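You operate a simulated robot arm through the tools that you are given. There is no shell and no other tool. Be economical: measure what you need, move in short steps, check, and stop when the job is done.

You run a simulated two-armed robot. Do the job below in one go: nothing can be reset, and whatever is moved stays where it is left.

## Task
Pound the garlic small, grind it to a paste and tidy up.
Fine: hold the mortar for both; pestle in the blue crock, mortar on the blue square.
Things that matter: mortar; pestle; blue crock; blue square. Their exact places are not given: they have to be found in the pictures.

Only the result counts: the job must be done as asked and must still hold three seconds after the hand-in. Knocking over, shifting, dropping, spilling or breaking anything else fails it.

## Robot
Two 7-joint arms with two-finger parallel grippers on one trunk, on a base that drives. Base frame: it is fixed to the floor where the robot stands at the start and does not move with it; the origin is under the middle of the robot, x ahead of it, y to its left, z up. Units: m, rad, N and s.
The left shoulder is at the start at [0.07, 0.163, 1.145], the right one opposite. With the tool pointing down near the work surface each hand reaches from about 0.38 to 0.88 m from the robot's upright axis, wherever it stands, measured 20 degrees to its own side. Places, roughly: blue crock [0.5, 0.3, 0.8]; blue square [0.5, -0.3, 0.8]. Payload 3.43 kg a hand.
Tool frame (each hand has its own): the origin (TCP) lies between the finger pads and is the grasp point; the fingertips stand 0.034 m ahead of it; z points along the fingers, y is the line along which they close. The gripper opens to 0.128 m. The fingers are 0.024 m wide and 0.012 m thick; the gripper's body (0.048 by 0.13 m) begins 0.096 m behind the TCP.
Orientation is that of the tool frame in the base frame, as a unit quaternion [w, x, y, z]. With the fingers straight down and closing along the base's y, the tool's x points along the base's -x, its y along +y and its z along -z.

## Interface
- The arms move only by the tool jog_arm. It takes "left_series", "right_series" or both (then of equal length, played together; a hand with none holds still); each is a list of rows, each a list of 7 numbers: the shift along the tool's x, y, z in m, then the turn, a rotation vector about the tool's x, y, z in degrees, then the opening, from 0 (shut) to 1 (fully open). In form: [[x, y, z, ax, ay, az, jaw], ...]. A call has 1 to 12 rows; each row is the pose to reach, as a shift and turn from the pose commanded when the call began, along the tool's axes at that moment. Each row takes 0.2 s and may step no farther than 0.05 m and 0.15 rad from the row before; otherwise, or with a gripper value out of range, the whole call is refused. Where a pose cannot be reached the arm comes as near as it can. A force on the tool above 40 N (or 10 N above the force at the start of the call, whichever is more), or a blocked arm, ends the call early, and 0.2 s more pass. Each finger travels about 0.153 m/s and halts on what it meets, pressing with about 42 N; the grip force reading is that of the motor and also rises with nothing between the fingers. The clock runs only during rows and for 0.2 s after the last one: add rows that repeat a pose to give the fingers time. It gives the time, the measured TCP pose, the force on the tool (base axes), the opening and the grip force at its end, in the units of the frame above (readings bear some noise).
- Cameras (640 x 400 px; columns grow to the right, rows downward): "scene" is now at [0.1331, 0.002, 1.3646]; the picture's right is [0.03, -1.00, 0.00], its down [-0.64, -0.02, -0.77] and it looks along [0.77, 0.02, -0.64] (base axes); focal length 214 px, centre (320, 200). "left" rides on the left gripper at [0.076, 0.011, -0.16] in its tool frame; the picture's right is [-0.15, 0.99, 0.00], its down [-0.88, -0.13, -0.46] and it looks along [-0.45, -0.07, 0.89] (tool axes); focal length 234 px, centre (320, 200). "right" rides on the right gripper at [0.076, -0.011, -0.16] in its tool frame; the picture's right is [0.15, 0.99, 0.00], its down [-0.88, 0.13, -0.46] and it looks along [-0.45, 0.07, 0.89] (tool axes); focal length 234 px, centre (320, 200).
- get_image(camera): a new picture of that camera. It takes no simulated time.
- slide_trunk(by): slides the trunk up (or, below 0, down) by that many m; the arms and the scene camera ride with it, the base frame stays. It gives what a move gives, with no picture.
- roll_base(legs): drives the robot by 1 to 6 legs, each [ahead, left, turn to the left] in m, m and rad, along the robot's own axes; the way and the turn of a leg run together, so that a leg with both is an arc; at most 1.5 m and 3.142 rad a leg. The arms and the cameras ride along, it lands a little off, and it stops where it bumps. It gives what a move gives.
- turn_head(pan, tilt): turns the head with the scene camera to pan (to the left, within 1.501 rad either way) and tilt (down, from -0.506 to 1.204), counted from straight ahead of the robot. It gives what a move gives.
- point_at(camera, pixels): for up to 12 pixels [column, row] of the newest picture of that camera ("zoom" is the newest enlarged one), the place [x, y, z] in the base frame of the surface seen there, good to about 0.002 m. It takes no simulated time.
- zoom(camera, box): a new picture of the part [left, top, right, bottom] of that camera's present view, enlarged. It takes no simulated time.
- job_done(): hands the job in; it is judged then, once.

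Work in short steps. Measure before you move; look again where a grasp or a placing could have gone wrong, and mend it. You have 80 turns and 62 pictures in all, those below and enlarged ones among them. Open the grippers and draw the arms clear of the work before you hand the job in, unless the task says otherwise; then end with one line.

The tools are called after "Emit:" as name(argument=value, ...) on one line, values as JSON. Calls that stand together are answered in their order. jog_arm: Moves the arms, as the interface text tells. Its arguments: {"type":"object","properties":{"left_series":{"type":"array","items":{"type":"array","items":{"type":"number"}}},"right_series":{"type":"array","items":{"type":"array","items":{"type":"number"}}}},"required":[]} The other tools are called the same way: slide_trunk (by) slides the trunk up or down; roll_base (legs) drives the base; turn_head (pan, tilt) turns the head that bears the scene camera; get_image (camera) takes a picture; point_at (camera, pixels) gives the place of the surface under pixels of a picture; zoom (camera, box) takes an enlarged picture of a part of a camera's view; job_done () hands the job in.

At the start:

```text
clock: 0.0
left_tcp_pos: [0.6915, 0.2765, 1.1998]
left_tcp_rot: [0.0, -0.001, 1.0, 0.0]
left_wrist_force: [1.0, 0.9, 0.7]
left_gripper_width: 0.128
left_gripper_force: 0.0
right_tcp_pos: [0.5517, -0.2427, 1.2486]
right_tcp_rot: [0.0, 0.0, 1.0, 0.001]
right_wrist_force: [-0.7, -0.7, -0.3]
right_gripper_width: 0.1283
right_gripper_force: 0.1
trunk travel left (down, up): [-0.625, 0.315]
robot x, y, heading: [-0.0009, 0.0028, -0.001]
head pan, tilt: [0.026, 0.691]
```

scene: 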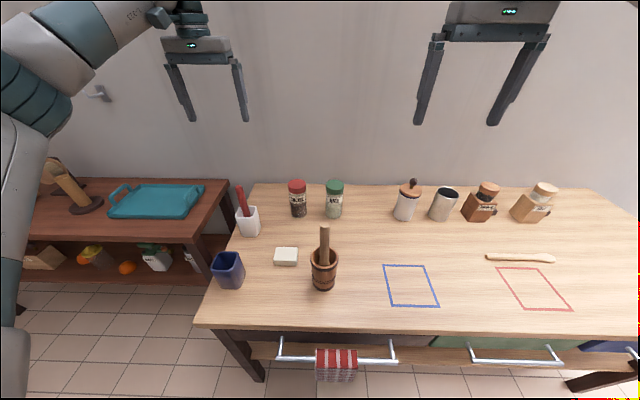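
right: 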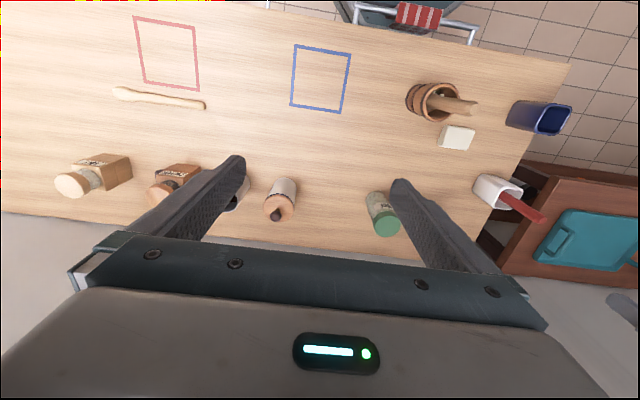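
left: 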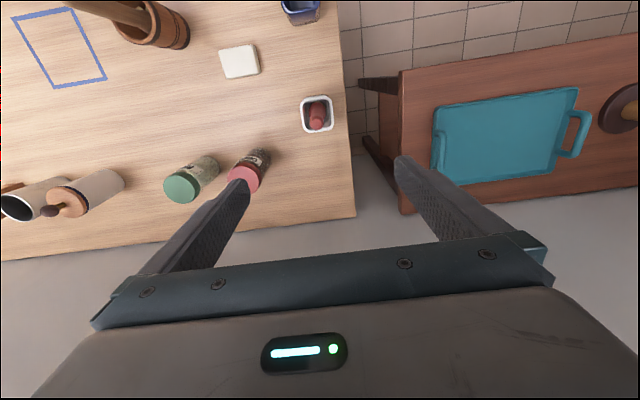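

The scene shows the mortar with its pestle near (324,270), the blue crock near (228,270) and the blue square near (411,286). I enlarge that part and measure.

Emit:
zoom(camera="scene", box=[200, 200, 360, 300])

Emit:
point_at(camera="scene", pixels=[[324, 228], [324, 245], [323, 262], [323, 285], [312, 257], [336, 257], [384, 265], [424, 265], [439, 306], [393, 306], [228, 262], [350, 300]])

```text
4.00 times, centred on (280, 250) of scene
```

zoom: 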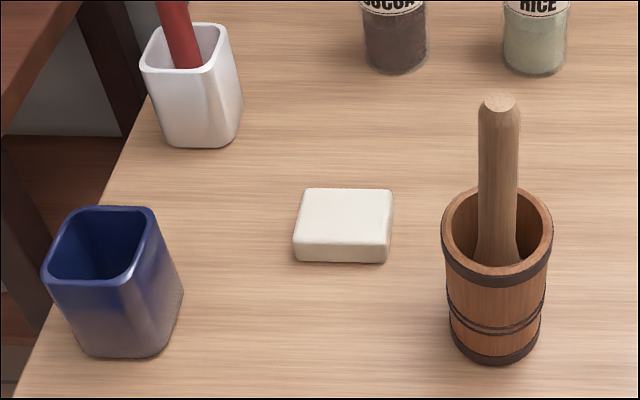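

```text
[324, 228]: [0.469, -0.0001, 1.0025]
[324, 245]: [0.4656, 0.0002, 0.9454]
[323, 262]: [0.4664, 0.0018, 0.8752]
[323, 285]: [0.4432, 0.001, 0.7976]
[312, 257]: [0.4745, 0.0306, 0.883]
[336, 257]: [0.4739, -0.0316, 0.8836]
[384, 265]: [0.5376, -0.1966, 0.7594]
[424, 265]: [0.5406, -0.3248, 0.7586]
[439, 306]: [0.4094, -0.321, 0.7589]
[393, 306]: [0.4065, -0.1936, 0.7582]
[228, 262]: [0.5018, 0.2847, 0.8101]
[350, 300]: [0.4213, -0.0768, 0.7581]
```

I measure the mortar rim, pestle and crock rim in the enlarged picture.

Emit:
point_at(camera="zoom", pixels=[[446, 240], [549, 240], [497, 277], [512, 190], [499, 101], [499, 112], [495, 360], [482, 150], [515, 150], [452, 320], [541, 320], [470, 240]])

Emit:
point_at(camera="zoom", pixels=[[70, 208], [150, 208], [125, 284], [46, 284], [110, 260], [95, 350], [180, 290], [345, 195], [390, 255], [500, 262], [455, 215], [540, 215]])

```text
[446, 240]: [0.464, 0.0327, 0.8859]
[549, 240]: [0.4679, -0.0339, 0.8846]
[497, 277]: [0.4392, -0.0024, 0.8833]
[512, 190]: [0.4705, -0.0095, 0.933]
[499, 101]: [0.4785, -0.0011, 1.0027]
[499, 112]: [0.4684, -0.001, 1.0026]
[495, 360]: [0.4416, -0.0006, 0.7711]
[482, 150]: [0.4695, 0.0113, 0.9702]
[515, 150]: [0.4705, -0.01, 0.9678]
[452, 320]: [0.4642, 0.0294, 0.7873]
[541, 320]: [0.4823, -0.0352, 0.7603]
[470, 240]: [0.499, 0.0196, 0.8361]
```

```text
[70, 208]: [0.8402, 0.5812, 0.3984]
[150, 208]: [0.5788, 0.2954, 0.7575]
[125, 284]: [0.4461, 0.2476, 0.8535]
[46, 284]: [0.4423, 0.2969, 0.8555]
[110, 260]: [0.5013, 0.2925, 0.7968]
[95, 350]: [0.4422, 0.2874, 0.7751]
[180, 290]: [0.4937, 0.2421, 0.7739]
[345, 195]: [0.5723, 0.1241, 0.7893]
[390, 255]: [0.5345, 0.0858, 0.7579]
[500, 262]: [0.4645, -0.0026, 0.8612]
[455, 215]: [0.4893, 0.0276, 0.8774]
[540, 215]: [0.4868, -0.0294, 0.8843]
```

The mortar stands at about (0.470, 0.000) with its rim at z 0.886 and a radius of 0.034. The pestle is upright at about (0.473, 0.000), top at 1.003. I bring the right hand into a slanted side pose (yaw 60°, 35° downward), well clear of everything.

Emit:
jog_arm(right_series=[[0.0125, -0.0042, 0.0167, -2.39, -4.14, -4.6, 0.9], [0.025, -0.0083, 0.0333, -4.78, -8.28, -9.2, 0.9], [0.0375, -0.0125, 0.05, -7.18, -12.43, -13.8, 0.9], [0.05, -0.0167, 0.0667, -9.57, -16.57, -18.4, 0.9], [0.0625, -0.0208, 0.0833, -11.96, -20.7, -23, 0.9], [0.075, -0.025, 0.1, -14.35, -24.85, -27.6, 0.9], [0.0875, -0.0292, 0.1167, -16.74, -29, -32.2, 0.9], [0.1, -0.0333, 0.1333, -19.13, -33.13, -36.8, 0.9], [0.1125, -0.0375, 0.15, -21.53, -37.28, -41.4, 0.9], [0.125, -0.0417, 0.1667, -23.92, -41.42, -46, 0.9], [0.1375, -0.0458, 0.1833, -26.31, -45.56, -50.6, 0.9], [0.15, -0.05, 0.2, -28.7, -49.7, -55.2, 0.9]])

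Emit:
get_image(camera="scene")

```text
clock: 2.6
left_tcp_pos: [0.6878, 0.2771, 1.2027]
left_tcp_rot: [0.002, -0.001, 1.0, 0.0]
left_wrist_force: [-1.3, -0.3, 0.8]
left_gripper_width: 0.1281
left_gripper_force: 0.0
right_tcp_pos: [0.3864, -0.2982, 1.0689]
right_tcp_rot: [0.388, -0.442, 0.784, 0.197]
right_wrist_force: [-0.8, 0.1, 0.2]
right_gripper_width: 0.1151
right_gripper_force: 0.1
right hand out of reach, approached as far as the arm can: row 10, 12
trunk travel left (down, up): [-0.625, 0.315]
robot x, y, heading: [0.004, 0.0034, -0.001]
head pan, tilt: [0.026, 0.691]
```

```text
57 pictures are left
```

scene: 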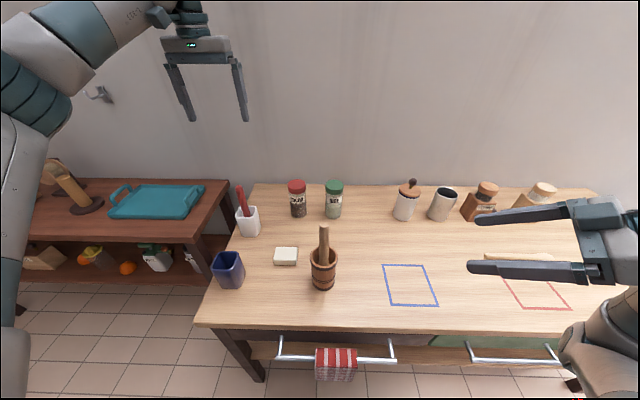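

The right hand got within a few degrees but is cramped against the body. I back the base off 0.13 m for more room.

Emit:
roll_base(legs=[[-0.13, 0, 0]])

```text
clock: 3.9
left_tcp_pos: [0.5603, 0.2821, 1.1992]
left_tcp_rot: [0.001, -0.003, 1.0, 0.0]
left_wrist_force: [0.2, -0.1, -1.1]
left_gripper_width: 0.1282
left_gripper_force: 0.1
right_tcp_pos: [0.2637, -0.2775, 1.0665]
right_tcp_rot: [0.397, -0.445, 0.768, 0.233]
right_wrist_force: [0.3, -0.5, 0.8]
right_gripper_width: 0.115
right_gripper_force: 0.0
trunk travel left (down, up): [-0.625, 0.315]
robot x, y, heading: [-0.1283, -0.0025, 0.004]
head pan, tilt: [0.026, 0.691]
```

The pose now matches the wish. The way to the pre-grasp point (0.413, -0.100, 0.905) is mostly straight ahead along the tool.

Emit:
jog_arm(right_series=[[0, -0.005, 0.035, 0, 0, 0, 0.9], [0, -0.01, 0.07, 0, 0, 0, 0.9], [0, -0.015, 0.105, 0, 0, 0, 0.9], [0, -0.02, 0.14, 0, 0, 0, 0.9], [0, -0.025, 0.175, 0, 0, 0, 0.9], [0, -0.03, 0.21, 0, 0, 0, 0.9], [0.001, -0.035, 0.245, 0, 0, 0, 0.9], [0.001, -0.04, 0.28, 0, 0, 0, 0.9], [0.001, -0.04, 0.28, 0, 0, 0, 0.9]])

Emit:
get_image(camera="scene")

Emit:
get_image(camera="right")

```text
clock: 5.9
left_tcp_pos: [0.5588, 0.2805, 1.1997]
left_tcp_rot: [0.001, -0.003, 1.0, 0.0]
left_wrist_force: [-0.6, -0.3, 0.5]
left_gripper_width: 0.128
left_gripper_force: 0.0
right_tcp_pos: [0.4079, -0.0996, 0.9048]
right_tcp_rot: [0.398, -0.445, 0.767, 0.233]
right_wrist_force: [-0.7, 0.0, 0.0]
right_gripper_width: 0.1151
right_gripper_force: 0.0
right hand out of reach, approached as far as the arm can: row 1, 2, 3, 4
trunk travel left (down, up): [-0.625, 0.315]
robot x, y, heading: [-0.1272, -0.0018, -0.0]
head pan, tilt: [0.026, 0.691]
```

```text
56 pictures are left
```

scene: 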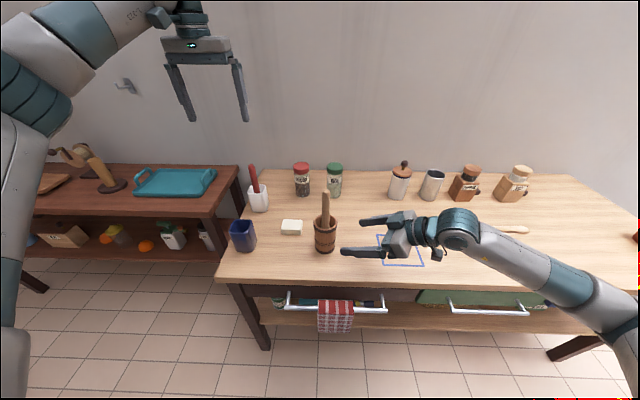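

```text
55 pictures are left
```

right: 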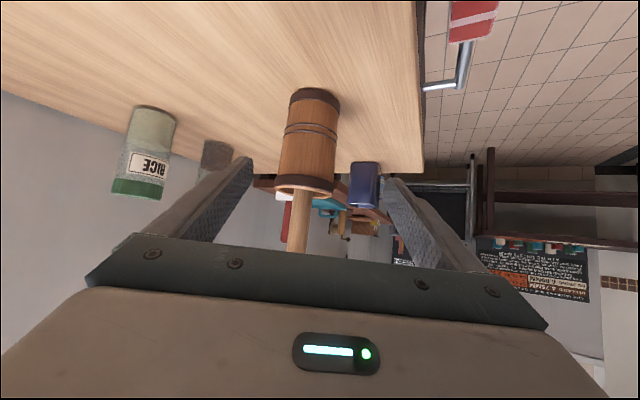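

The mortar sits between the open fingers in the right camera (centre about column 308). I advance 0.141 m along the tool, with a small sideways correction.

Emit:
jog_arm(right_series=[[0, -0.002, 0.03, 0, 0, 0, 0.9], [-0.001, -0.004, 0.06, 0, 0, 0, 0.9], [-0.001, -0.0044, 0.09, 0, 0, 0, 0.9], [-0.001, -0.0044, 0.12, 0, 0, 0, 0.9], [-0.001, -0.0044, 0.141, 0, 0, 0, 0.9], [-0.001, -0.0044, 0.141, 0, 0, 0, 0.9]])

Emit:
zoom(camera="scene", box=[260, 170, 420, 270])

Emit:
get_image(camera="right")

```text
clock: 7.3
left_tcp_pos: [0.5595, 0.2816, 1.1998]
left_tcp_rot: [0.0, -0.004, 1.0, 0.0]
left_wrist_force: [-0.1, 0.1, 0.3]
left_gripper_width: 0.1282
left_gripper_force: 0.1
right_tcp_pos: [0.4705, -0.0004, 0.8265]
right_tcp_rot: [0.398, -0.446, 0.768, 0.232]
right_wrist_force: [0.0, 0.8, 0.0]
right_gripper_width: 0.1151
right_gripper_force: 0.1
trunk travel left (down, up): [-0.625, 0.315]
robot x, y, heading: [-0.1313, -0.0022, 0.007]
head pan, tilt: [0.026, 0.691]
```

```text
4.00 times, centred on (340, 220) of scene
```

zoom: 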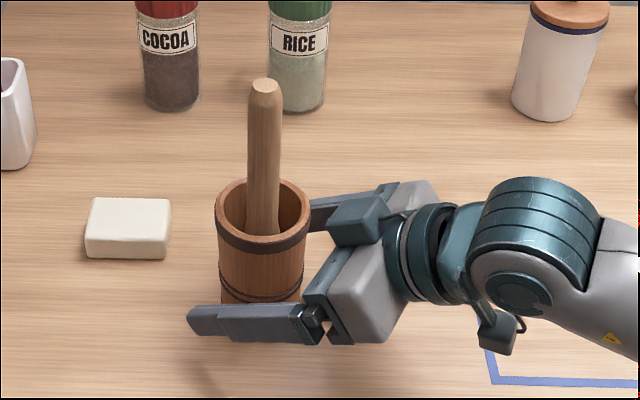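

```text
53 pictures are left
```

right: 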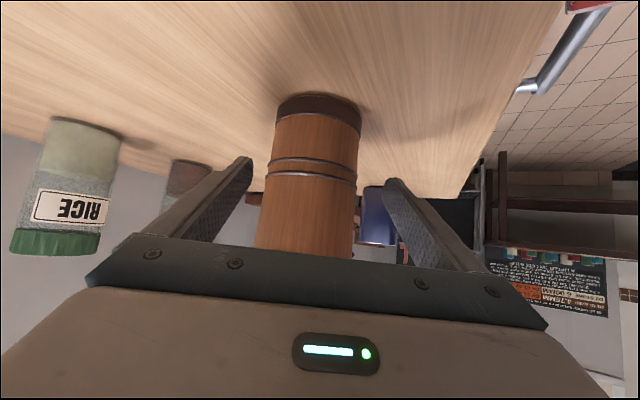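

The mortar is centred between the right fingers (column 315). I close the right gripper on it, then bring the left hand toward the pestle in the same call.

Emit:
jog_arm(right_series=[[0, 0, 0, 0, 0, 0, 0.65], [0, 0, 0, 0, 0, 0, 0.5], [0, 0, 0, 0, 0, 0, 0.3], [0, 0, 0, 0, 0, 0, 0.2], [0, 0, 0, 0, 0, 0, 0.2], [0, 0, 0, 0, 0, 0, 0.2], [0, 0, 0, 0, 0, 0, 0.2]])

Emit:
zoom(camera="scene", box=[280, 180, 376, 260])

Emit:
point_at(camera="zoom", pixels=[[290, 80], [290, 90], [285, 140], [280, 200], [190, 220], [380, 220], [290, 285]])

```text
clock: 8.9
left_tcp_pos: [0.56, 0.2816, 1.2]
left_tcp_rot: [0.0, -0.004, 1.0, 0.0]
left_wrist_force: [-0.3, -0.4, -0.1]
left_gripper_width: 0.1278
left_gripper_force: 0.2
right_tcp_pos: [0.4716, -0.0026, 0.8245]
right_tcp_rot: [0.397, -0.446, 0.767, 0.234]
right_wrist_force: [0.7, 0.9, 0.1]
right_gripper_width: 0.0714
right_gripper_force: 41.9
trunk travel left (down, up): [-0.625, 0.315]
robot x, y, heading: [-0.1288, 0.0027, 0.005]
head pan, tilt: [0.026, 0.691]
```

```text
5.00 times, centred on (328, 220) of scene
```

zoom: 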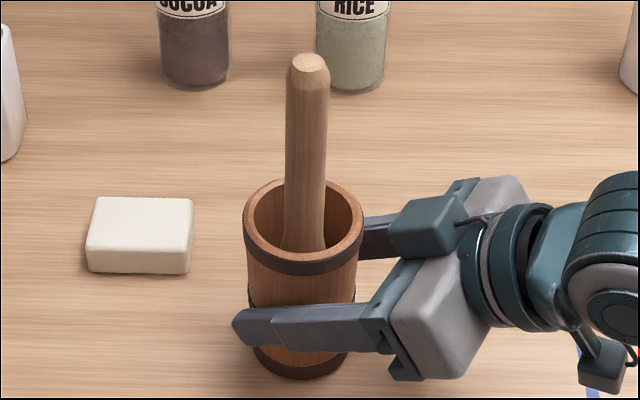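

```text
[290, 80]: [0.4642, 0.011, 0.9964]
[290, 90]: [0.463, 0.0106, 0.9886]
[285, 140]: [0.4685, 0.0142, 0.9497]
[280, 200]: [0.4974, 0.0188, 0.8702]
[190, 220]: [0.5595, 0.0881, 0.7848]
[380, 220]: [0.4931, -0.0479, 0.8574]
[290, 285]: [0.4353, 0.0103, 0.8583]
```

The mortar is gripped (width 0.071, 42 N). I measure the pestle exactly and bring the left hand above it, fingertips staying over the pestle top.

Emit:
point_at(camera="zoom", pixels=[[308, 62], [289, 120], [325, 120], [307, 120], [307, 180], [287, 180], [325, 180], [305, 240]])

Emit:
jog_arm(left_series=[[0.011, -0.035, 0.015, 0, 0, 0, 0.9], [0.022, -0.07, 0.03, 0, 0, 0, 0.8], [0.034, -0.105, 0.045, 0, 0, 0, 0.7], [0.045, -0.14, 0.06, 0, 0, 0, 0.6], [0.056, -0.175, 0.075, 0, 0, 0, 0.6], [0.067, -0.21, 0.09, 0, 0, 0, 0.6], [0.078, -0.245, 0.1, 0, 0, 0, 0.6], [0.09, -0.28, 0.105, 0, 0, 0, 0.6], [0.09, -0.28, 0.105, 0, 0, 0, 0.6]])

Emit:
get_image(camera="scene")

Emit:
get_image(camera="left")

```text
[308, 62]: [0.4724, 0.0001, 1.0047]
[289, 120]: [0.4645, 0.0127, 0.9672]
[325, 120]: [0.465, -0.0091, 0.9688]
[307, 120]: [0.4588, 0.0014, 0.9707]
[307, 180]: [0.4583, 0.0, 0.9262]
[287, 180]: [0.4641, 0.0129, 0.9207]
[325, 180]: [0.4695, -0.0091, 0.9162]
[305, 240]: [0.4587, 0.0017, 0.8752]
```

```text
clock: 10.9
left_tcp_pos: [0.4702, 0.0031, 1.0955]
left_tcp_rot: [0.0, -0.003, 1.0, 0.0]
left_wrist_force: [-1.6, 0.2, -0.2]
left_gripper_width: 0.0768
left_gripper_force: 0.0
right_tcp_pos: [0.4704, -0.0023, 0.8259]
right_tcp_rot: [0.398, -0.445, 0.768, 0.232]
right_wrist_force: [-0.3, -0.5, 0.3]
right_gripper_width: 0.0715
right_gripper_force: 42.1
trunk travel left (down, up): [-0.625, 0.315]
robot x, y, heading: [-0.1306, -0.001, 0.008]
head pan, tilt: [0.026, 0.691]
```

```text
51 pictures are left
```

scene: 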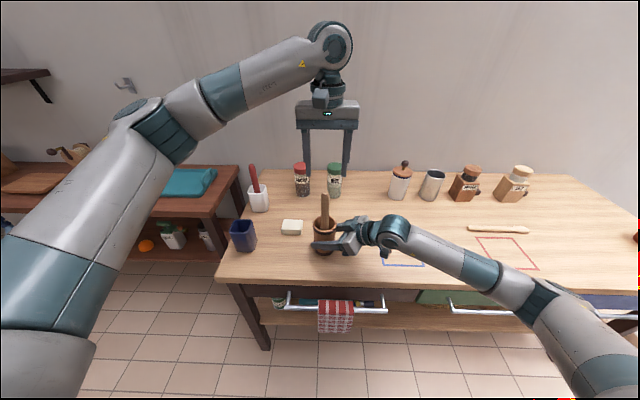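

```text
50 pictures are left
```

left: 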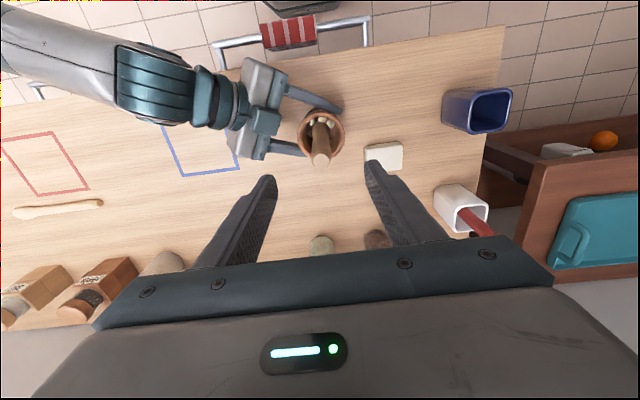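

The left camera shows garlic pieces in the mortar, at (322,122), beside the pestle. The pestle axis at about (0.470, 0.001) lies between the left fingers, so I lower to z 0.96 and close.

Emit:
jog_arm(left_series=[[0, -0.001, 0.03, 0, 0, 0, 0.6], [0, -0.002, 0.06, 0, 0, 0, 0.6], [0, -0.002, 0.09, 0, 0, 0, 0.6], [0, -0.002, 0.12, 0, 0, 0, 0.6], [0, -0.002, 0.135, 0, 0, 0, 0.6], [0, -0.002, 0.135, 0, 0, 0, 0.4], [0, -0.002, 0.135, 0, 0, 0, 0.2], [0, -0.002, 0.135, 0, 0, 0, 0], [0, -0.002, 0.135, 0, 0, 0, 0], [0, -0.002, 0.135, 0, 0, 0, 0], [0, -0.002, 0.135, 0, 0, 0, 0]])

Emit:
get_image(camera="left")

```text
clock: 13.3
left_tcp_pos: [0.4712, -0.0021, 0.9586]
left_tcp_rot: [0.0, -0.004, 1.0, 0.0]
left_wrist_force: [-0.2, 0.4, 2.5]
left_gripper_width: 0.0237
left_gripper_force: 42.8
right_tcp_pos: [0.4711, -0.002, 0.8249]
right_tcp_rot: [0.397, -0.445, 0.768, 0.232]
right_wrist_force: [-0.1, -0.8, -0.4]
right_gripper_width: 0.0713
right_gripper_force: 41.6
trunk travel left (down, up): [-0.625, 0.315]
robot x, y, heading: [-0.1284, -0.0011, 0.003]
head pan, tilt: [0.026, 0.691]
```

```text
49 pictures are left
```

left: 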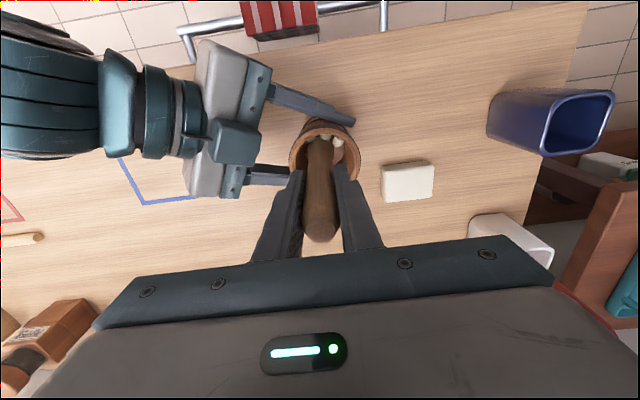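

The pestle is gripped (width 0.024). I pound: three strokes of 0.04 m first, to see the forces.

Emit:
jog_arm(left_series=[[0, 0, -0.04, 0, 0, 0, 0], [0, 0, 0.001, 0, 0, 0, 0], [0, 0, 0.001, 0, 0, 0, 0], [0, 0, -0.04, 0, 0, 0, 0], [0, 0, 0.003, 0, 0, 0, 0], [0, 0, 0.003, 0, 0, 0, 0], [0, 0, -0.04, 0, 0, 0, 0], [0, 0, 0.005, 0, 0, 0, 0], [0, 0, 0.005, 0, 0, 0, 0]])

Emit:
get_image(camera="left")

```text
clock: 15.4
left_tcp_pos: [0.4704, 0.0011, 0.9589]
left_tcp_rot: [0.003, -0.004, 1.0, -0.002]
left_wrist_force: [-2.3, 3.7, 9.8]
left_gripper_width: 0.0234
left_gripper_force: 42.1
right_tcp_pos: [0.47, -0.0012, 0.8243]
right_tcp_rot: [0.398, -0.445, 0.768, 0.231]
right_wrist_force: [-2.9, -1.5, 5.3]
right_gripper_width: 0.0713
right_gripper_force: 42.5
trunk travel left (down, up): [-0.625, 0.315]
robot x, y, heading: [-0.1308, 0.0003, 0.011]
head pan, tilt: [0.026, 0.691]
stopped in row 9 (left hand): the force on the tool passed its limit (the readings are from after the stop); the commanded pose is now the measured one
```

```text
48 pictures are left
```

left: 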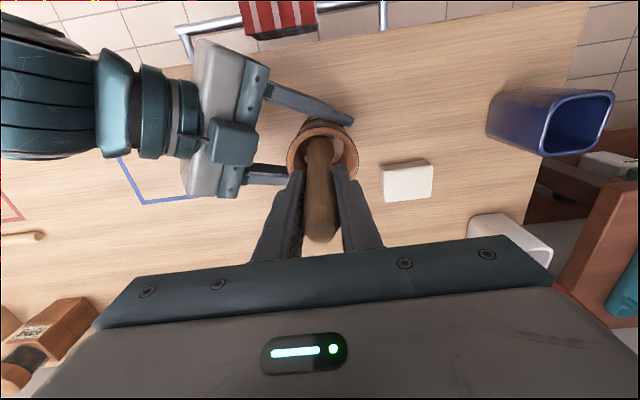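

The third stroke hit the force limit, which is real contact, and the garlic looks changed. I look closer into the mortar.

Emit:
zoom(camera="left", box=[272, 100, 368, 160])

```text
6.67 times, centred on (320, 130) of left
```

zoom: 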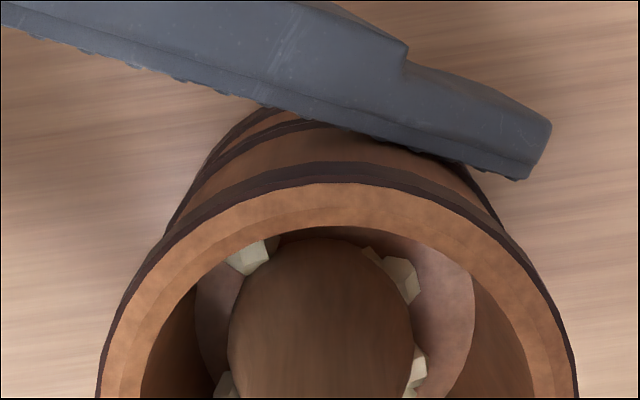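

The garlic is broken into chunks. I go on pounding with a few more strokes.

Emit:
jog_arm(left_series=[[0, -0.001, -0.045, 0, 0, 0, 0], [0, -0.001, 0.002, 0, 0, 0, 0], [0, -0.001, 0.002, 0, 0, 0, 0], [0, -0.001, -0.045, 0, 0, 0, 0], [0, -0.001, 0.002, 0, 0, 0, 0], [0, -0.001, 0.002, 0, 0, 0, 0], [0, -0.001, -0.045, 0, 0, 0, 0], [0, -0.001, 0.002, 0, 0, 0, 0], [0, -0.001, 0.002, 0, 0, 0, 0], [0, -0.001, -0.045, 0, 0, 0, 0], [0, -0.001, 0.002, 0, 0, 0, 0], [0, -0.001, 0.002, 0, 0, 0, 0]])

Emit:
zoom(camera="left", box=[272, 100, 368, 160])

```text
clock: 18.0
left_tcp_pos: [0.4711, -0.0025, 0.959]
left_tcp_rot: [0.006, -0.002, 1.0, -0.002]
left_wrist_force: [-3.6, 4.4, 15.3]
left_gripper_width: 0.0233
left_gripper_force: 42.5
right_tcp_pos: [0.47, -0.0029, 0.8246]
right_tcp_rot: [0.398, -0.444, 0.769, 0.23]
right_wrist_force: [-2.7, -0.4, 8.3]
right_gripper_width: 0.0711
right_gripper_force: 42.1
trunk travel left (down, up): [-0.625, 0.315]
robot x, y, heading: [-0.1311, -0.0016, 0.008]
head pan, tilt: [0.026, 0.691]
stopped in row 12 (left hand): the force on the tool passed its limit (the readings are from after the stop); the commanded pose is now the measured one
```

```text
6.67 times, centred on (320, 130) of left
```

zoom: 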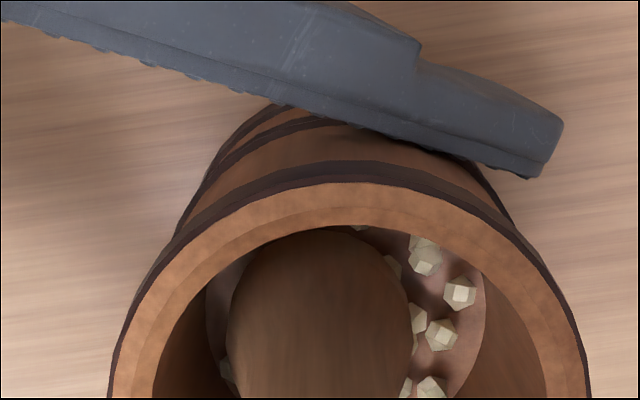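

Pieces are smaller and more numerous. I pound again.

Emit:
jog_arm(left_series=[[0, 0, -0.045, 0, 0, 0, 0], [0, 0, 0.002, 0, 0, 0, 0], [0, 0, 0.002, 0, 0, 0, 0], [0, 0, -0.045, 0, 0, 0, 0], [0, 0, 0.002, 0, 0, 0, 0], [0, 0, 0.002, 0, 0, 0, 0], [0, 0, -0.045, 0, 0, 0, 0], [0, 0, 0.002, 0, 0, 0, 0], [0, 0, 0.002, 0, 0, 0, 0], [0, 0, -0.045, 0, 0, 0, 0], [0, 0, 0.002, 0, 0, 0, 0], [0, 0, 0.002, 0, 0, 0, 0]])

Emit:
zoom(camera="left", box=[272, 100, 368, 160])

```text
clock: 20.6
left_tcp_pos: [0.4712, 0.0006, 0.9584]
left_tcp_rot: [0.007, -0.004, 1.0, -0.003]
left_wrist_force: [-6.2, 3.4, 32.0]
left_gripper_width: 0.0233
left_gripper_force: 41.9
right_tcp_pos: [0.4705, -0.0029, 0.8229]
right_tcp_rot: [0.397, -0.444, 0.77, 0.229]
right_wrist_force: [9.1, -0.7, 11.9]
right_gripper_width: 0.0714
right_gripper_force: 41.7
trunk travel left (down, up): [-0.625, 0.315]
robot x, y, heading: [-0.129, -0.001, 0.01]
head pan, tilt: [0.026, 0.691]
```

```text
6.67 times, centred on (320, 130) of left
```

zoom: 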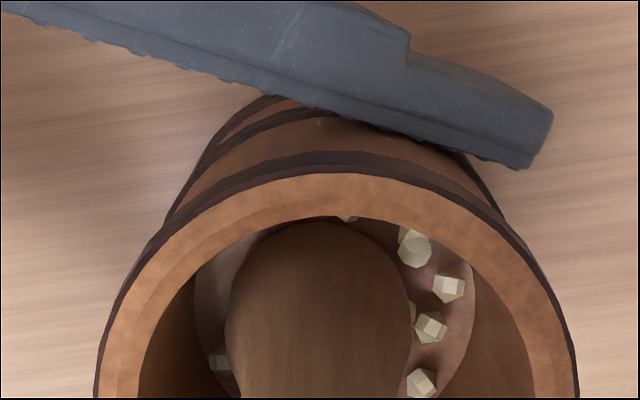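

No further change in piece size, so I take the pounding as done. Now I grind: circles of 7 mm radius with the pestle pressed on the bottom.

Emit:
jog_arm(left_series=[[0.007, 0, -0.001, 0, 0, 0, 0], [0.005, 0.005, -0.001, 0, 0, 0, 0], [0, 0.007, -0.001, 0, 0, 0, 0], [-0.005, 0.005, -0.001, 0, 0, 0, 0], [-0.007, 0, -0.001, 0, 0, 0, 0], [-0.005, -0.005, -0.001, 0, 0, 0, 0], [0, -0.007, -0.001, 0, 0, 0, 0], [0.005, -0.005, -0.001, 0, 0, 0, 0], [0.007, 0, -0.001, 0, 0, 0, 0], [0.005, 0.005, -0.001, 0, 0, 0, 0], [0, 0.007, -0.001, 0, 0, 0, 0], [0, 0, -0.001, 0, 0, 0, 0]])

Emit:
zoom(camera="left", box=[272, 100, 368, 160])

```text
clock: 21.6
left_tcp_pos: [0.4735, 0.0041, 0.959]
left_tcp_rot: [0.003, -0.001, 1.0, -0.004]
left_wrist_force: [-3.3, 2.8, 13.9]
left_gripper_width: 0.023
left_gripper_force: 41.6
right_tcp_pos: [0.4708, -0.0035, 0.8244]
right_tcp_rot: [0.398, -0.443, 0.77, 0.23]
right_wrist_force: [-4.8, -2.6, 7.6]
right_gripper_width: 0.0711
right_gripper_force: 42.1
trunk travel left (down, up): [-0.625, 0.315]
robot x, y, heading: [-0.1304, -0.0003, 0.007]
head pan, tilt: [0.026, 0.691]
stopped in row 4 (left hand): the force on the tool passed its limit (the readings are from after the stop); the commanded pose is now the measured one
```

```text
6.67 times, centred on (320, 130) of left
```

zoom: 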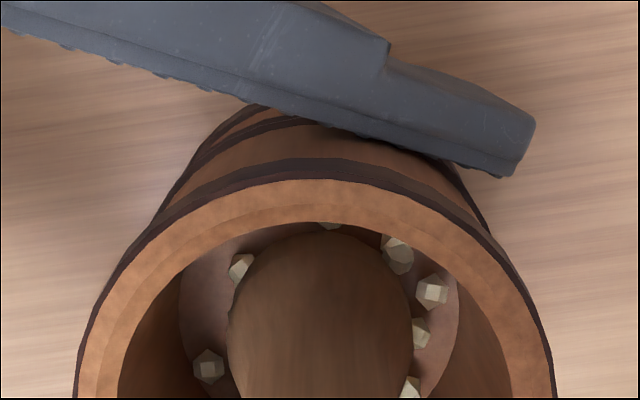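

The press was too strong for the sideways motion. I grind with less pressure and a 6 mm circle around the mortar's centre.

Emit:
jog_arm(left_series=[[0.003, 0.0005, -0.001, 0, 0, 0, 0], [-0.001, -0.001, -0.001, 0, 0, 0, 0], [-0.003, -0.005, -0.001, 0, 0, 0, 0], [-0.001, -0.009, -0.001, 0, 0, 0, 0], [0.003, -0.011, -0.001, 0, 0, 0, 0], [0.007, -0.009, -0.001, 0, 0, 0, 0], [0.009, -0.005, -0.001, 0, 0, 0, 0], [0.007, -0.001, -0.001, 0, 0, 0, 0], [0.003, 0.001, -0.001, 0, 0, 0, 0], [-0.001, -0.001, -0.001, 0, 0, 0, 0], [-0.003, -0.005, -0.001, 0, 0, 0, 0], [-0.001, -0.009, -0.001, 0, 0, 0, 0]])

Emit:
zoom(camera="left", box=[272, 100, 368, 160])

```text
clock: 24.2
left_tcp_pos: [0.4735, -0.008, 0.9595]
left_tcp_rot: [0.003, -0.002, 1.0, -0.004]
left_wrist_force: [1.8, 2.3, 5.2]
left_gripper_width: 0.0232
left_gripper_force: 41.7
right_tcp_pos: [0.4705, -0.0035, 0.8235]
right_tcp_rot: [0.397, -0.443, 0.77, 0.229]
right_wrist_force: [-4.7, -1.1, 19.8]
right_gripper_width: 0.0711
right_gripper_force: 42.1
trunk travel left (down, up): [-0.625, 0.315]
robot x, y, heading: [-0.1289, -0.0005, 0.007]
head pan, tilt: [0.026, 0.691]
```

```text
6.67 times, centred on (320, 130) of left
```

zoom: 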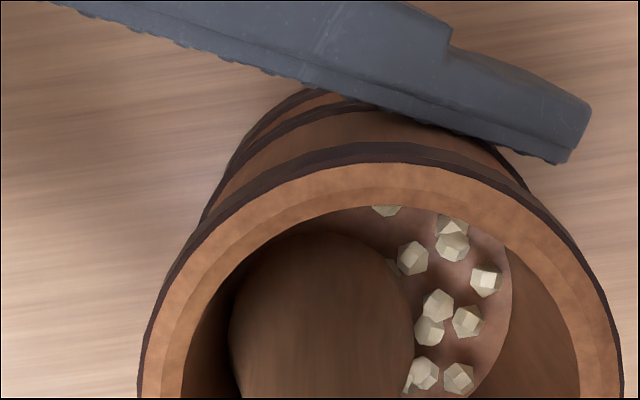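

Contact is light (5 N) and the circle ran through. I continue circling with slightly more pressure.

Emit:
jog_arm(left_series=[[0.004, -0.002, 0.0008, 0, 0, 0, 0], [0.008, 0, 0.0008, 0, 0, 0, 0], [0.01, 0.004, 0.0008, 0, 0, 0, 0], [0.008, 0.008, 0.0008, 0, 0, 0, 0], [0.004, 0.01, 0.0008, 0, 0, 0, 0], [0, 0.008, 0.0008, 0, 0, 0, 0], [-0.002, 0.004, 0.0008, 0, 0, 0, 0], [0, 0, 0.0008, 0, 0, 0, 0], [0.004, -0.002, 0.0008, 0, 0, 0, 0], [0.008, 0, 0.0008, 0, 0, 0, 0], [0.01, 0.004, 0.0008, 0, 0, 0, 0], [0.008, 0.008, 0.0008, 0, 0, 0, 0]])

Emit:
zoom(camera="left", box=[272, 100, 368, 160])

```text
clock: 26.8
left_tcp_pos: [0.4644, -0.0008, 0.9588]
left_tcp_rot: [0.001, 0.001, 1.0, -0.007]
left_wrist_force: [-5.6, -11.2, 28.3]
left_gripper_width: 0.0233
left_gripper_force: 42.1
right_tcp_pos: [0.4714, -0.003, 0.8239]
right_tcp_rot: [0.397, -0.443, 0.77, 0.23]
right_wrist_force: [10.6, 11.2, 11.4]
right_gripper_width: 0.0711
right_gripper_force: 41.7
trunk travel left (down, up): [-0.625, 0.315]
robot x, y, heading: [-0.1298, -0.001, 0.007]
head pan, tilt: [0.026, 0.691]
```

```text
6.67 times, centred on (320, 130) of left
```

zoom: 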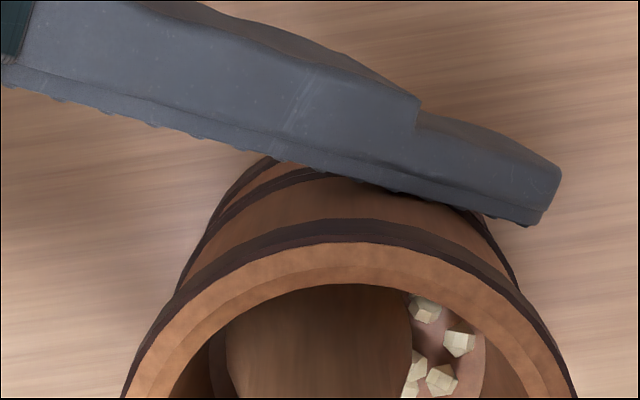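

Not a paste yet. The force is a good 28 N, so I keep circling.

Emit:
jog_arm(left_series=[[-0.004, 0.002, -0.0003, 0, 0, 0, 0], [-0.008, 0, -0.0003, 0, 0, 0, 0], [-0.01, -0.004, -0.0003, 0, 0, 0, 0], [-0.008, -0.008, -0.0003, 0, 0, 0, 0], [-0.004, -0.01, -0.0003, 0, 0, 0, 0], [0, -0.008, -0.0003, 0, 0, 0, 0], [0.002, -0.004, -0.0003, 0, 0, 0, 0], [0, 0, -0.0003, 0, 0, 0, 0], [-0.004, 0.002, -0.0003, 0, 0, 0, 0], [-0.008, 0, -0.0003, 0, 0, 0, 0], [-0.01, -0.004, -0.0003, 0, 0, 0, 0], [-0.008, -0.008, -0.0003, 0, 0, 0, 0]])

Emit:
zoom(camera="left", box=[256, 100, 384, 180])

```text
clock: 29.4
left_tcp_pos: [0.4745, -0.0025, 0.9592]
left_tcp_rot: [0.005, -0.003, 1.0, -0.003]
left_wrist_force: [3.3, 12.4, 29.1]
left_gripper_width: 0.0234
left_gripper_force: 42.0
right_tcp_pos: [0.4708, -0.0044, 0.8232]
right_tcp_rot: [0.397, -0.444, 0.77, 0.23]
right_wrist_force: [2.5, -7.7, 11.6]
right_gripper_width: 0.0713
right_gripper_force: 41.8
trunk travel left (down, up): [-0.625, 0.315]
robot x, y, heading: [-0.1303, 0.0034, 0.012]
head pan, tilt: [0.026, 0.691]
```

```text
5.00 times, centred on (320, 140) of left
```

zoom: 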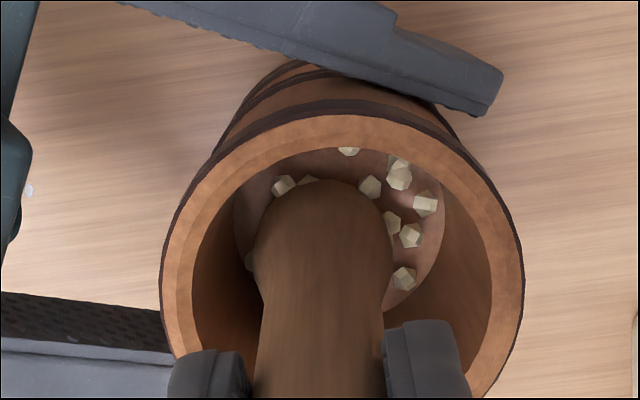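

The pieces seem unchanged so far. I also see a white speck at (28,190) in the enlargement, so I check what it is and where.

Emit:
point_at(camera="zoom", pixels=[[28, 190], [60, 190], [350, 152], [405, 278], [285, 185], [425, 205], [370, 187], [260, 140], [330, 165]])

Emit:
zoom(camera="scene", box=[270, 180, 400, 270])

```text
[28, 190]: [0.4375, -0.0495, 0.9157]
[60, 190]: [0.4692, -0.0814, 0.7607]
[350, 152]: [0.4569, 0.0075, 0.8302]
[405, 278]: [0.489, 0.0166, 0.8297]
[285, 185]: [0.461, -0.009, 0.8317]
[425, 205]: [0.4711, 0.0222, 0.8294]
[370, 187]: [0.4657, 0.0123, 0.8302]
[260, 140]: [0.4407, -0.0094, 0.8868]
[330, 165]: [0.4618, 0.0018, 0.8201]
```

```text
4.44 times, centred on (335, 225) of scene
```

zoom: 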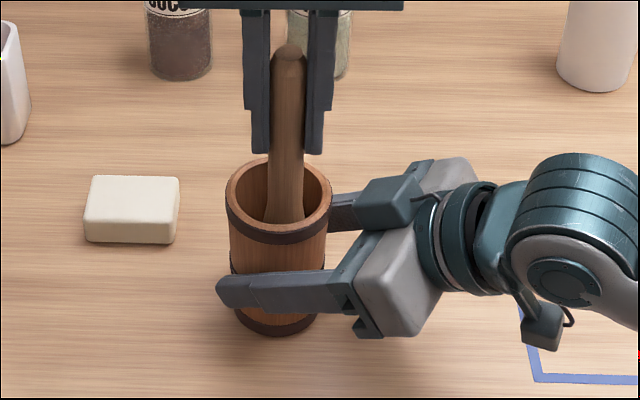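

The speck is on the gripper, so nothing is spilt. The mortar floor lies at z 0.82 with a radius of about 0.026, so wider circles are possible. I grind with 10 mm radius.

Emit:
jog_arm(left_series=[[-0.003, -0.0045, -0.0005, 0, 0, 0, 0], [0.004, -0.0075, -0.0005, 0, 0, 0, 0], [0.011, -0.0045, -0.0005, 0, 0, 0, 0], [0.014, 0.0025, -0.0005, 0, 0, 0, 0], [0.011, 0.0095, -0.0005, 0, 0, 0, 0], [0.004, 0.0125, -0.0005, 0, 0, 0, 0], [-0.003, 0.0095, -0.0005, 0, 0, 0, 0], [-0.006, 0.0025, -0.0005, 0, 0, 0, 0], [-0.003, -0.0045, -0.0005, 0, 0, 0, 0], [0.004, -0.0075, -0.0005, 0, 0, 0, 0], [0.011, -0.0045, -0.0005, 0, 0, 0, 0], [0.014, 0.0025, -0.0005, 0, 0, 0, 0]])

Emit:
zoom(camera="left", box=[256, 100, 384, 180])

```text
clock: 32.0
left_tcp_pos: [0.4608, -0.0051, 0.9583]
left_tcp_rot: [0.001, -0.001, 1.0, -0.006]
left_wrist_force: [0.1, -0.2, 0.3]
left_gripper_width: 0.0238
left_gripper_force: 41.8
right_tcp_pos: [0.4717, -0.0028, 0.8227]
right_tcp_rot: [0.397, -0.443, 0.77, 0.23]
right_wrist_force: [-5.9, -4.2, 15.4]
right_gripper_width: 0.0715
right_gripper_force: 41.9
trunk travel left (down, up): [-0.625, 0.315]
robot x, y, heading: [-0.13, -0.0018, 0.004]
head pan, tilt: [0.026, 0.691]
```

```text
5.00 times, centred on (320, 140) of left
```

zoom: 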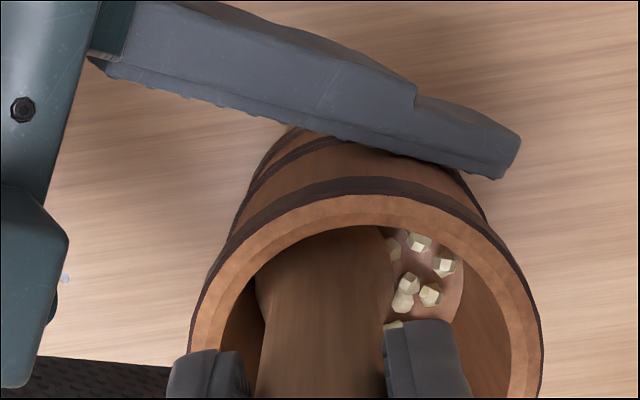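

Force has dropped to zero, so the pestle was off the bottom there. I press down about 1.5 mm more and circle again.

Emit:
jog_arm(left_series=[[-0.0036, 0.0064, 0.0015, 0, 0, 0, 0], [-0.01, 0.009, 0.0015, 0, 0, 0, 0], [-0.0164, 0.0064, 0.0015, 0, 0, 0, 0], [-0.019, 0, 0.0015, 0, 0, 0, 0], [-0.0164, -0.0064, 0.0015, 0, 0, 0, 0], [-0.01, -0.009, 0.0015, 0, 0, 0, 0], [-0.0036, -0.0064, 0.0015, 0, 0, 0, 0], [-0.001, 0, 0.0015, 0, 0, 0, 0], [-0.0036, 0.0064, 0.0015, 0, 0, 0, 0], [-0.01, 0.009, 0.0015, 0, 0, 0, 0], [-0.0164, 0.0064, 0.0015, 0, 0, 0, 0], [-0.019, 0, 0.0015, 0, 0, 0, 0]])

Emit:
zoom(camera="left", box=[256, 100, 384, 180])

```text
clock: 34.6
left_tcp_pos: [0.4814, 0.0, 0.9566]
left_tcp_rot: [0.002, -0.003, 1.0, -0.003]
left_wrist_force: [-1.5, 7.2, 15.9]
left_gripper_width: 0.0234
left_gripper_force: 41.7
right_tcp_pos: [0.4716, -0.0021, 0.8219]
right_tcp_rot: [0.396, -0.443, 0.771, 0.23]
right_wrist_force: [-0.3, -4.8, 7.3]
right_gripper_width: 0.0712
right_gripper_force: 42.2
trunk travel left (down, up): [-0.625, 0.315]
robot x, y, heading: [-0.1308, 0.0013, 0.009]
head pan, tilt: [0.026, 0.691]
```

```text
5.00 times, centred on (320, 140) of left
```

zoom: 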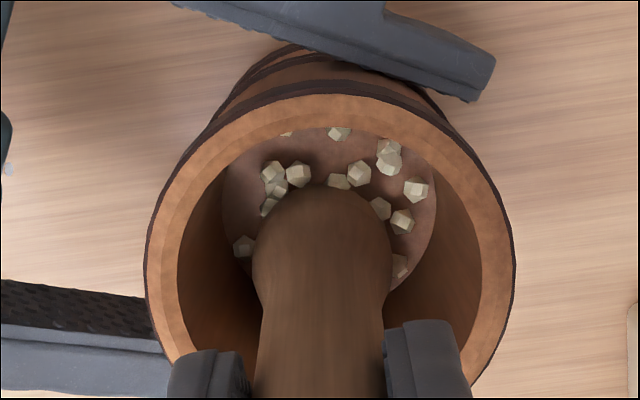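

The bits are still separate. I give four more pounding strokes, at the centre and a little to the sides, to see whether they get any smaller.

Emit:
jog_arm(left_series=[[0.009, 0, -0.045, 0, 0, 0, 0], [0.009, 0, 0.001, 0, 0, 0, 0], [0.009, 0, 0.001, 0, 0, 0, 0], [0.003, 0.003, -0.045, 0, 0, 0, 0], [0.003, 0.003, 0.001, 0, 0, 0, 0], [0.003, 0.003, 0.001, 0, 0, 0, 0], [0.014, 0.004, -0.045, 0, 0, 0, 0], [0.014, 0.004, 0.001, 0, 0, 0, 0], [0.014, 0.004, 0.001, 0, 0, 0, 0], [0.009, -0.003, -0.045, 0, 0, 0, 0], [0.009, -0.003, 0.001, 0, 0, 0, 0], [0.009, -0.003, 0.001, 0, 0, 0, 0]])

Emit:
zoom(camera="left", box=[256, 100, 384, 180])

```text
clock: 37.2
left_tcp_pos: [0.4669, -0.0085, 0.9586]
left_tcp_rot: [0.001, -0.001, 1.0, -0.004]
left_wrist_force: [0.2, 3.2, 1.5]
left_gripper_width: 0.0232
left_gripper_force: 42.2
right_tcp_pos: [0.4724, -0.0027, 0.8222]
right_tcp_rot: [0.397, -0.443, 0.77, 0.23]
right_wrist_force: [-1.7, -4.8, 14.7]
right_gripper_width: 0.0711
right_gripper_force: 42.3
trunk travel left (down, up): [-0.625, 0.315]
robot x, y, heading: [-0.1327, -0.0033, 0.006]
head pan, tilt: [0.026, 0.691]
```

```text
5.00 times, centred on (320, 140) of left
```

zoom: 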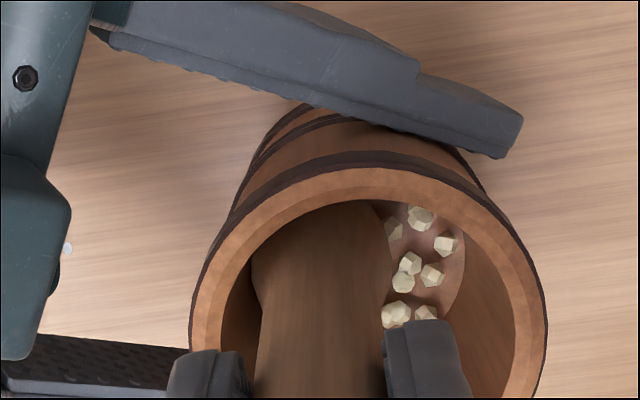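

Pounding changes nothing more, so it is complete and grinding needs more turns. I continue with firm contact and 7 mm circles.

Emit:
jog_arm(left_series=[[0.007, 0.003, 0.0012, 0, 0, 0, 0], [0.005, 0.008, 0.0012, 0, 0, 0, 0], [0, 0.01, 0.0012, 0, 0, 0, 0], [-0.005, 0.008, 0.0012, 0, 0, 0, 0], [-0.007, 0.003, 0.0012, 0, 0, 0, 0], [-0.005, -0.002, 0.0012, 0, 0, 0, 0], [0, -0.004, 0.0012, 0, 0, 0, 0], [0.005, -0.002, 0.0012, 0, 0, 0, 0], [0.007, 0.003, 0.0012, 0, 0, 0, 0], [0.005, 0.008, 0.0012, 0, 0, 0, 0], [0, 0.01, 0.0012, 0, 0, 0, 0], [-0.005, 0.008, 0.0012, 0, 0, 0, 0]])

```text
clock: 39.8
left_tcp_pos: [0.4761, 0.0015, 0.9562]
left_tcp_rot: [0.003, -0.001, 1.0, -0.004]
left_wrist_force: [-10.0, 0.7, 24.2]
left_gripper_width: 0.0237
left_gripper_force: 42.3
right_tcp_pos: [0.4724, -0.0052, 0.8221]
right_tcp_rot: [0.396, -0.443, 0.771, 0.23]
right_wrist_force: [12.5, 1.3, 3.7]
right_gripper_width: 0.0712
right_gripper_force: 41.7
trunk travel left (down, up): [-0.625, 0.315]
robot x, y, heading: [-0.1305, -0.0016, 0.009]
head pan, tilt: [0.026, 0.691]
```

Contact is 24 N and the circle completes. I keep going.

Emit:
jog_arm(left_series=[[-0.002, -0.005, 0, 0, 0, 0, 0], [0, -0.01, 0, 0, 0, 0, 0], [0.005, -0.012, 0, 0, 0, 0, 0], [0.01, -0.01, 0, 0, 0, 0, 0], [0.012, -0.005, 0, 0, 0, 0, 0], [0.01, 0, 0, 0, 0, 0, 0], [0.005, 0.002, 0, 0, 0, 0, 0], [0, 0, 0, 0, 0, 0, 0], [-0.002, -0.005, 0, 0, 0, 0, 0], [0, -0.01, 0, 0, 0, 0, 0], [0.005, -0.012, 0, 0, 0, 0, 0], [0.01, -0.01, 0, 0, 0, 0, 0]])

Emit:
zoom(camera="left", box=[256, 100, 384, 180])

```text
clock: 42.4
left_tcp_pos: [0.4672, -0.0089, 0.9553]
left_tcp_rot: [0.003, -0.002, 1.0, -0.004]
left_wrist_force: [10.5, 4.3, 9.9]
left_gripper_width: 0.0236
left_gripper_force: 42.5
right_tcp_pos: [0.4717, -0.0033, 0.8225]
right_tcp_rot: [0.397, -0.443, 0.77, 0.231]
right_wrist_force: [-5.7, -7.8, 10.3]
right_gripper_width: 0.0711
right_gripper_force: 42.0
trunk travel left (down, up): [-0.625, 0.315]
robot x, y, heading: [-0.129, 0.0008, 0.012]
head pan, tilt: [0.026, 0.691]
```

```text
5.00 times, centred on (320, 140) of left
```

zoom: 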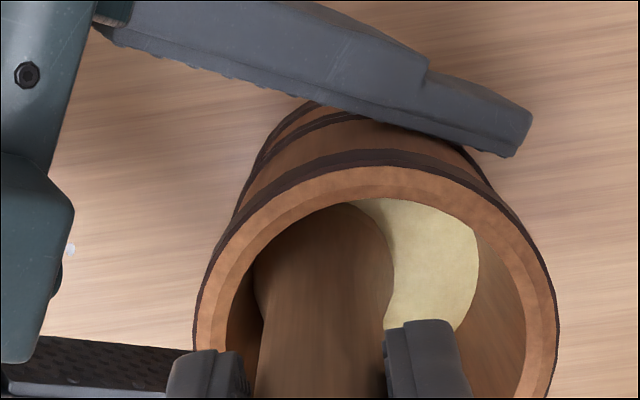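

The garlic is now a smooth paste. I lift the pestle straight up clear of the rim, re-centring it, and look at the crock from both cameras.

Emit:
jog_arm(left_series=[[-0.004, 0.004, -0.01, 0, 0, 0, 0], [-0.004, 0.004, -0.04, 0, 0, 0, 0], [-0.004, 0.004, -0.07, 0, 0, 0, 0], [-0.004, 0.004, -0.1, 0, 0, 0, 0], [-0.004, 0.004, -0.13, 0, 0, 0, 0], [-0.004, 0.004, -0.15, 0, 0, 0, 0], [-0.004, 0.004, -0.15, 0, 0, 0, 0]])

Emit:
zoom(camera="scene", box=[200, 140, 360, 260])

Emit:
zoom(camera="left", box=[260, 40, 580, 240])

```text
clock: 44.0
left_tcp_pos: [0.4712, -0.0012, 1.1051]
left_tcp_rot: [0.002, -0.001, 1.0, -0.005]
left_wrist_force: [0.6, -0.6, -1.2]
left_gripper_width: 0.0232
left_gripper_force: 41.9
right_tcp_pos: [0.4726, -0.0037, 0.822]
right_tcp_rot: [0.397, -0.443, 0.77, 0.23]
right_wrist_force: [-2.6, -1.0, 10.3]
right_gripper_width: 0.0714
right_gripper_force: 42.3
trunk travel left (down, up): [-0.625, 0.315]
robot x, y, heading: [-0.1292, -0.0002, 0.009]
head pan, tilt: [0.026, 0.691]
```

```text
3.33 times, centred on (280, 200) of scene
```

zoom: 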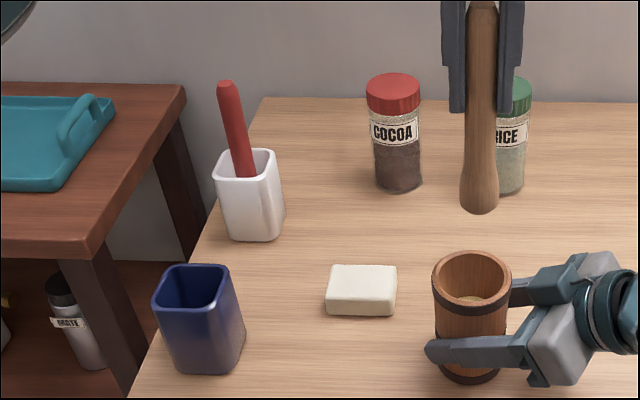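

```text
2.00 times, centred on (420, 140) of left
```

zoom: 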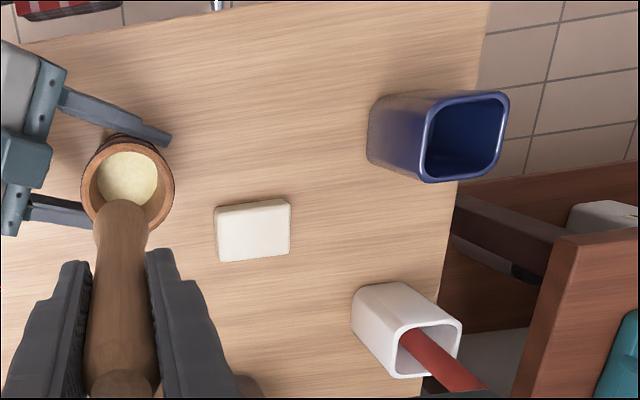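

The mortar is full of paste. I measure the crock rim and inside and the pestle's end in the left enlargement.

Emit:
point_at(camera="zoom", pixels=[[427, 135], [506, 130], [468, 93], [462, 181], [440, 98], [503, 97], [495, 172], [430, 176], [465, 140], [480, 120], [120, 210], [450, 160]])

```text
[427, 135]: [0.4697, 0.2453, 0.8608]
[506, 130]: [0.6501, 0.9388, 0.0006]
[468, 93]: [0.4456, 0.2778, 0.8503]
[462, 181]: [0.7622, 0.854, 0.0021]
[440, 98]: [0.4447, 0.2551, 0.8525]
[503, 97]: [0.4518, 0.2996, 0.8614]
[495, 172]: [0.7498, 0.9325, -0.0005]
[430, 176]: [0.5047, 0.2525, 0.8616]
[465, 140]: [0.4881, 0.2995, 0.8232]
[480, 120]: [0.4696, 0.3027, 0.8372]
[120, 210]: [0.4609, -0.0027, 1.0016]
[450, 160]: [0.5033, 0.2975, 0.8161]
```

The crock spans about y 0.245–0.308. I measure its rear rim and the pestle's lower end from the scene enlargement.

Emit:
point_at(camera="zoom", pixels=[[180, 265], [205, 266], [222, 266], [155, 300], [190, 308], [212, 306], [228, 270], [160, 285], [478, 200], [462, 190], [495, 190], [481, 100]])

```text
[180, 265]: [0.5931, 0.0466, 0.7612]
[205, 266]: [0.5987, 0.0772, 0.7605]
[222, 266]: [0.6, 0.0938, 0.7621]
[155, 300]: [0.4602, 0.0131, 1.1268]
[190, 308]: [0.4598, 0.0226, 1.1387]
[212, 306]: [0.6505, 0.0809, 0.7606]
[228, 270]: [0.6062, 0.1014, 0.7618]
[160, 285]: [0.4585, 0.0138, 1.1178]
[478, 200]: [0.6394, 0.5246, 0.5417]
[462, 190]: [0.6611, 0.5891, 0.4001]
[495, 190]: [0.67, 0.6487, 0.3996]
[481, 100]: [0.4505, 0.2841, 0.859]
```

Those read against the left enlargement, so I retake the scene one.

Emit:
zoom(camera="scene", box=[220, 205, 268, 265])

```text
6.67 times, centred on (244, 235) of scene
```

zoom: 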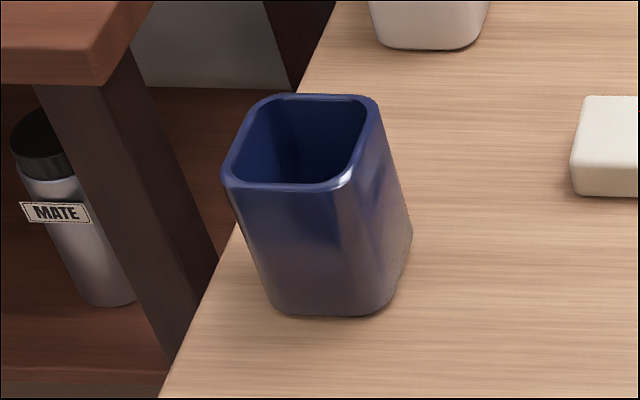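

Emit:
point_at(camera="zoom", pixels=[[320, 97], [275, 98], [360, 99], [290, 185], [255, 183], [335, 183], [374, 130], [232, 150], [290, 172], [300, 160]])

```text
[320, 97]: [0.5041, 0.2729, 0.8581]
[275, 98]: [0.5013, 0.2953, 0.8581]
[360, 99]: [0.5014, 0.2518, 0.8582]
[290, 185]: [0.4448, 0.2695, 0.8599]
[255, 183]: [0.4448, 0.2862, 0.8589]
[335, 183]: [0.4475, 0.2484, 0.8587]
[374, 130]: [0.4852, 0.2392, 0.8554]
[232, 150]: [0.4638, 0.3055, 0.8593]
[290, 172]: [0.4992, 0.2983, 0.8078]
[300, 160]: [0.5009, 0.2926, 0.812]
```

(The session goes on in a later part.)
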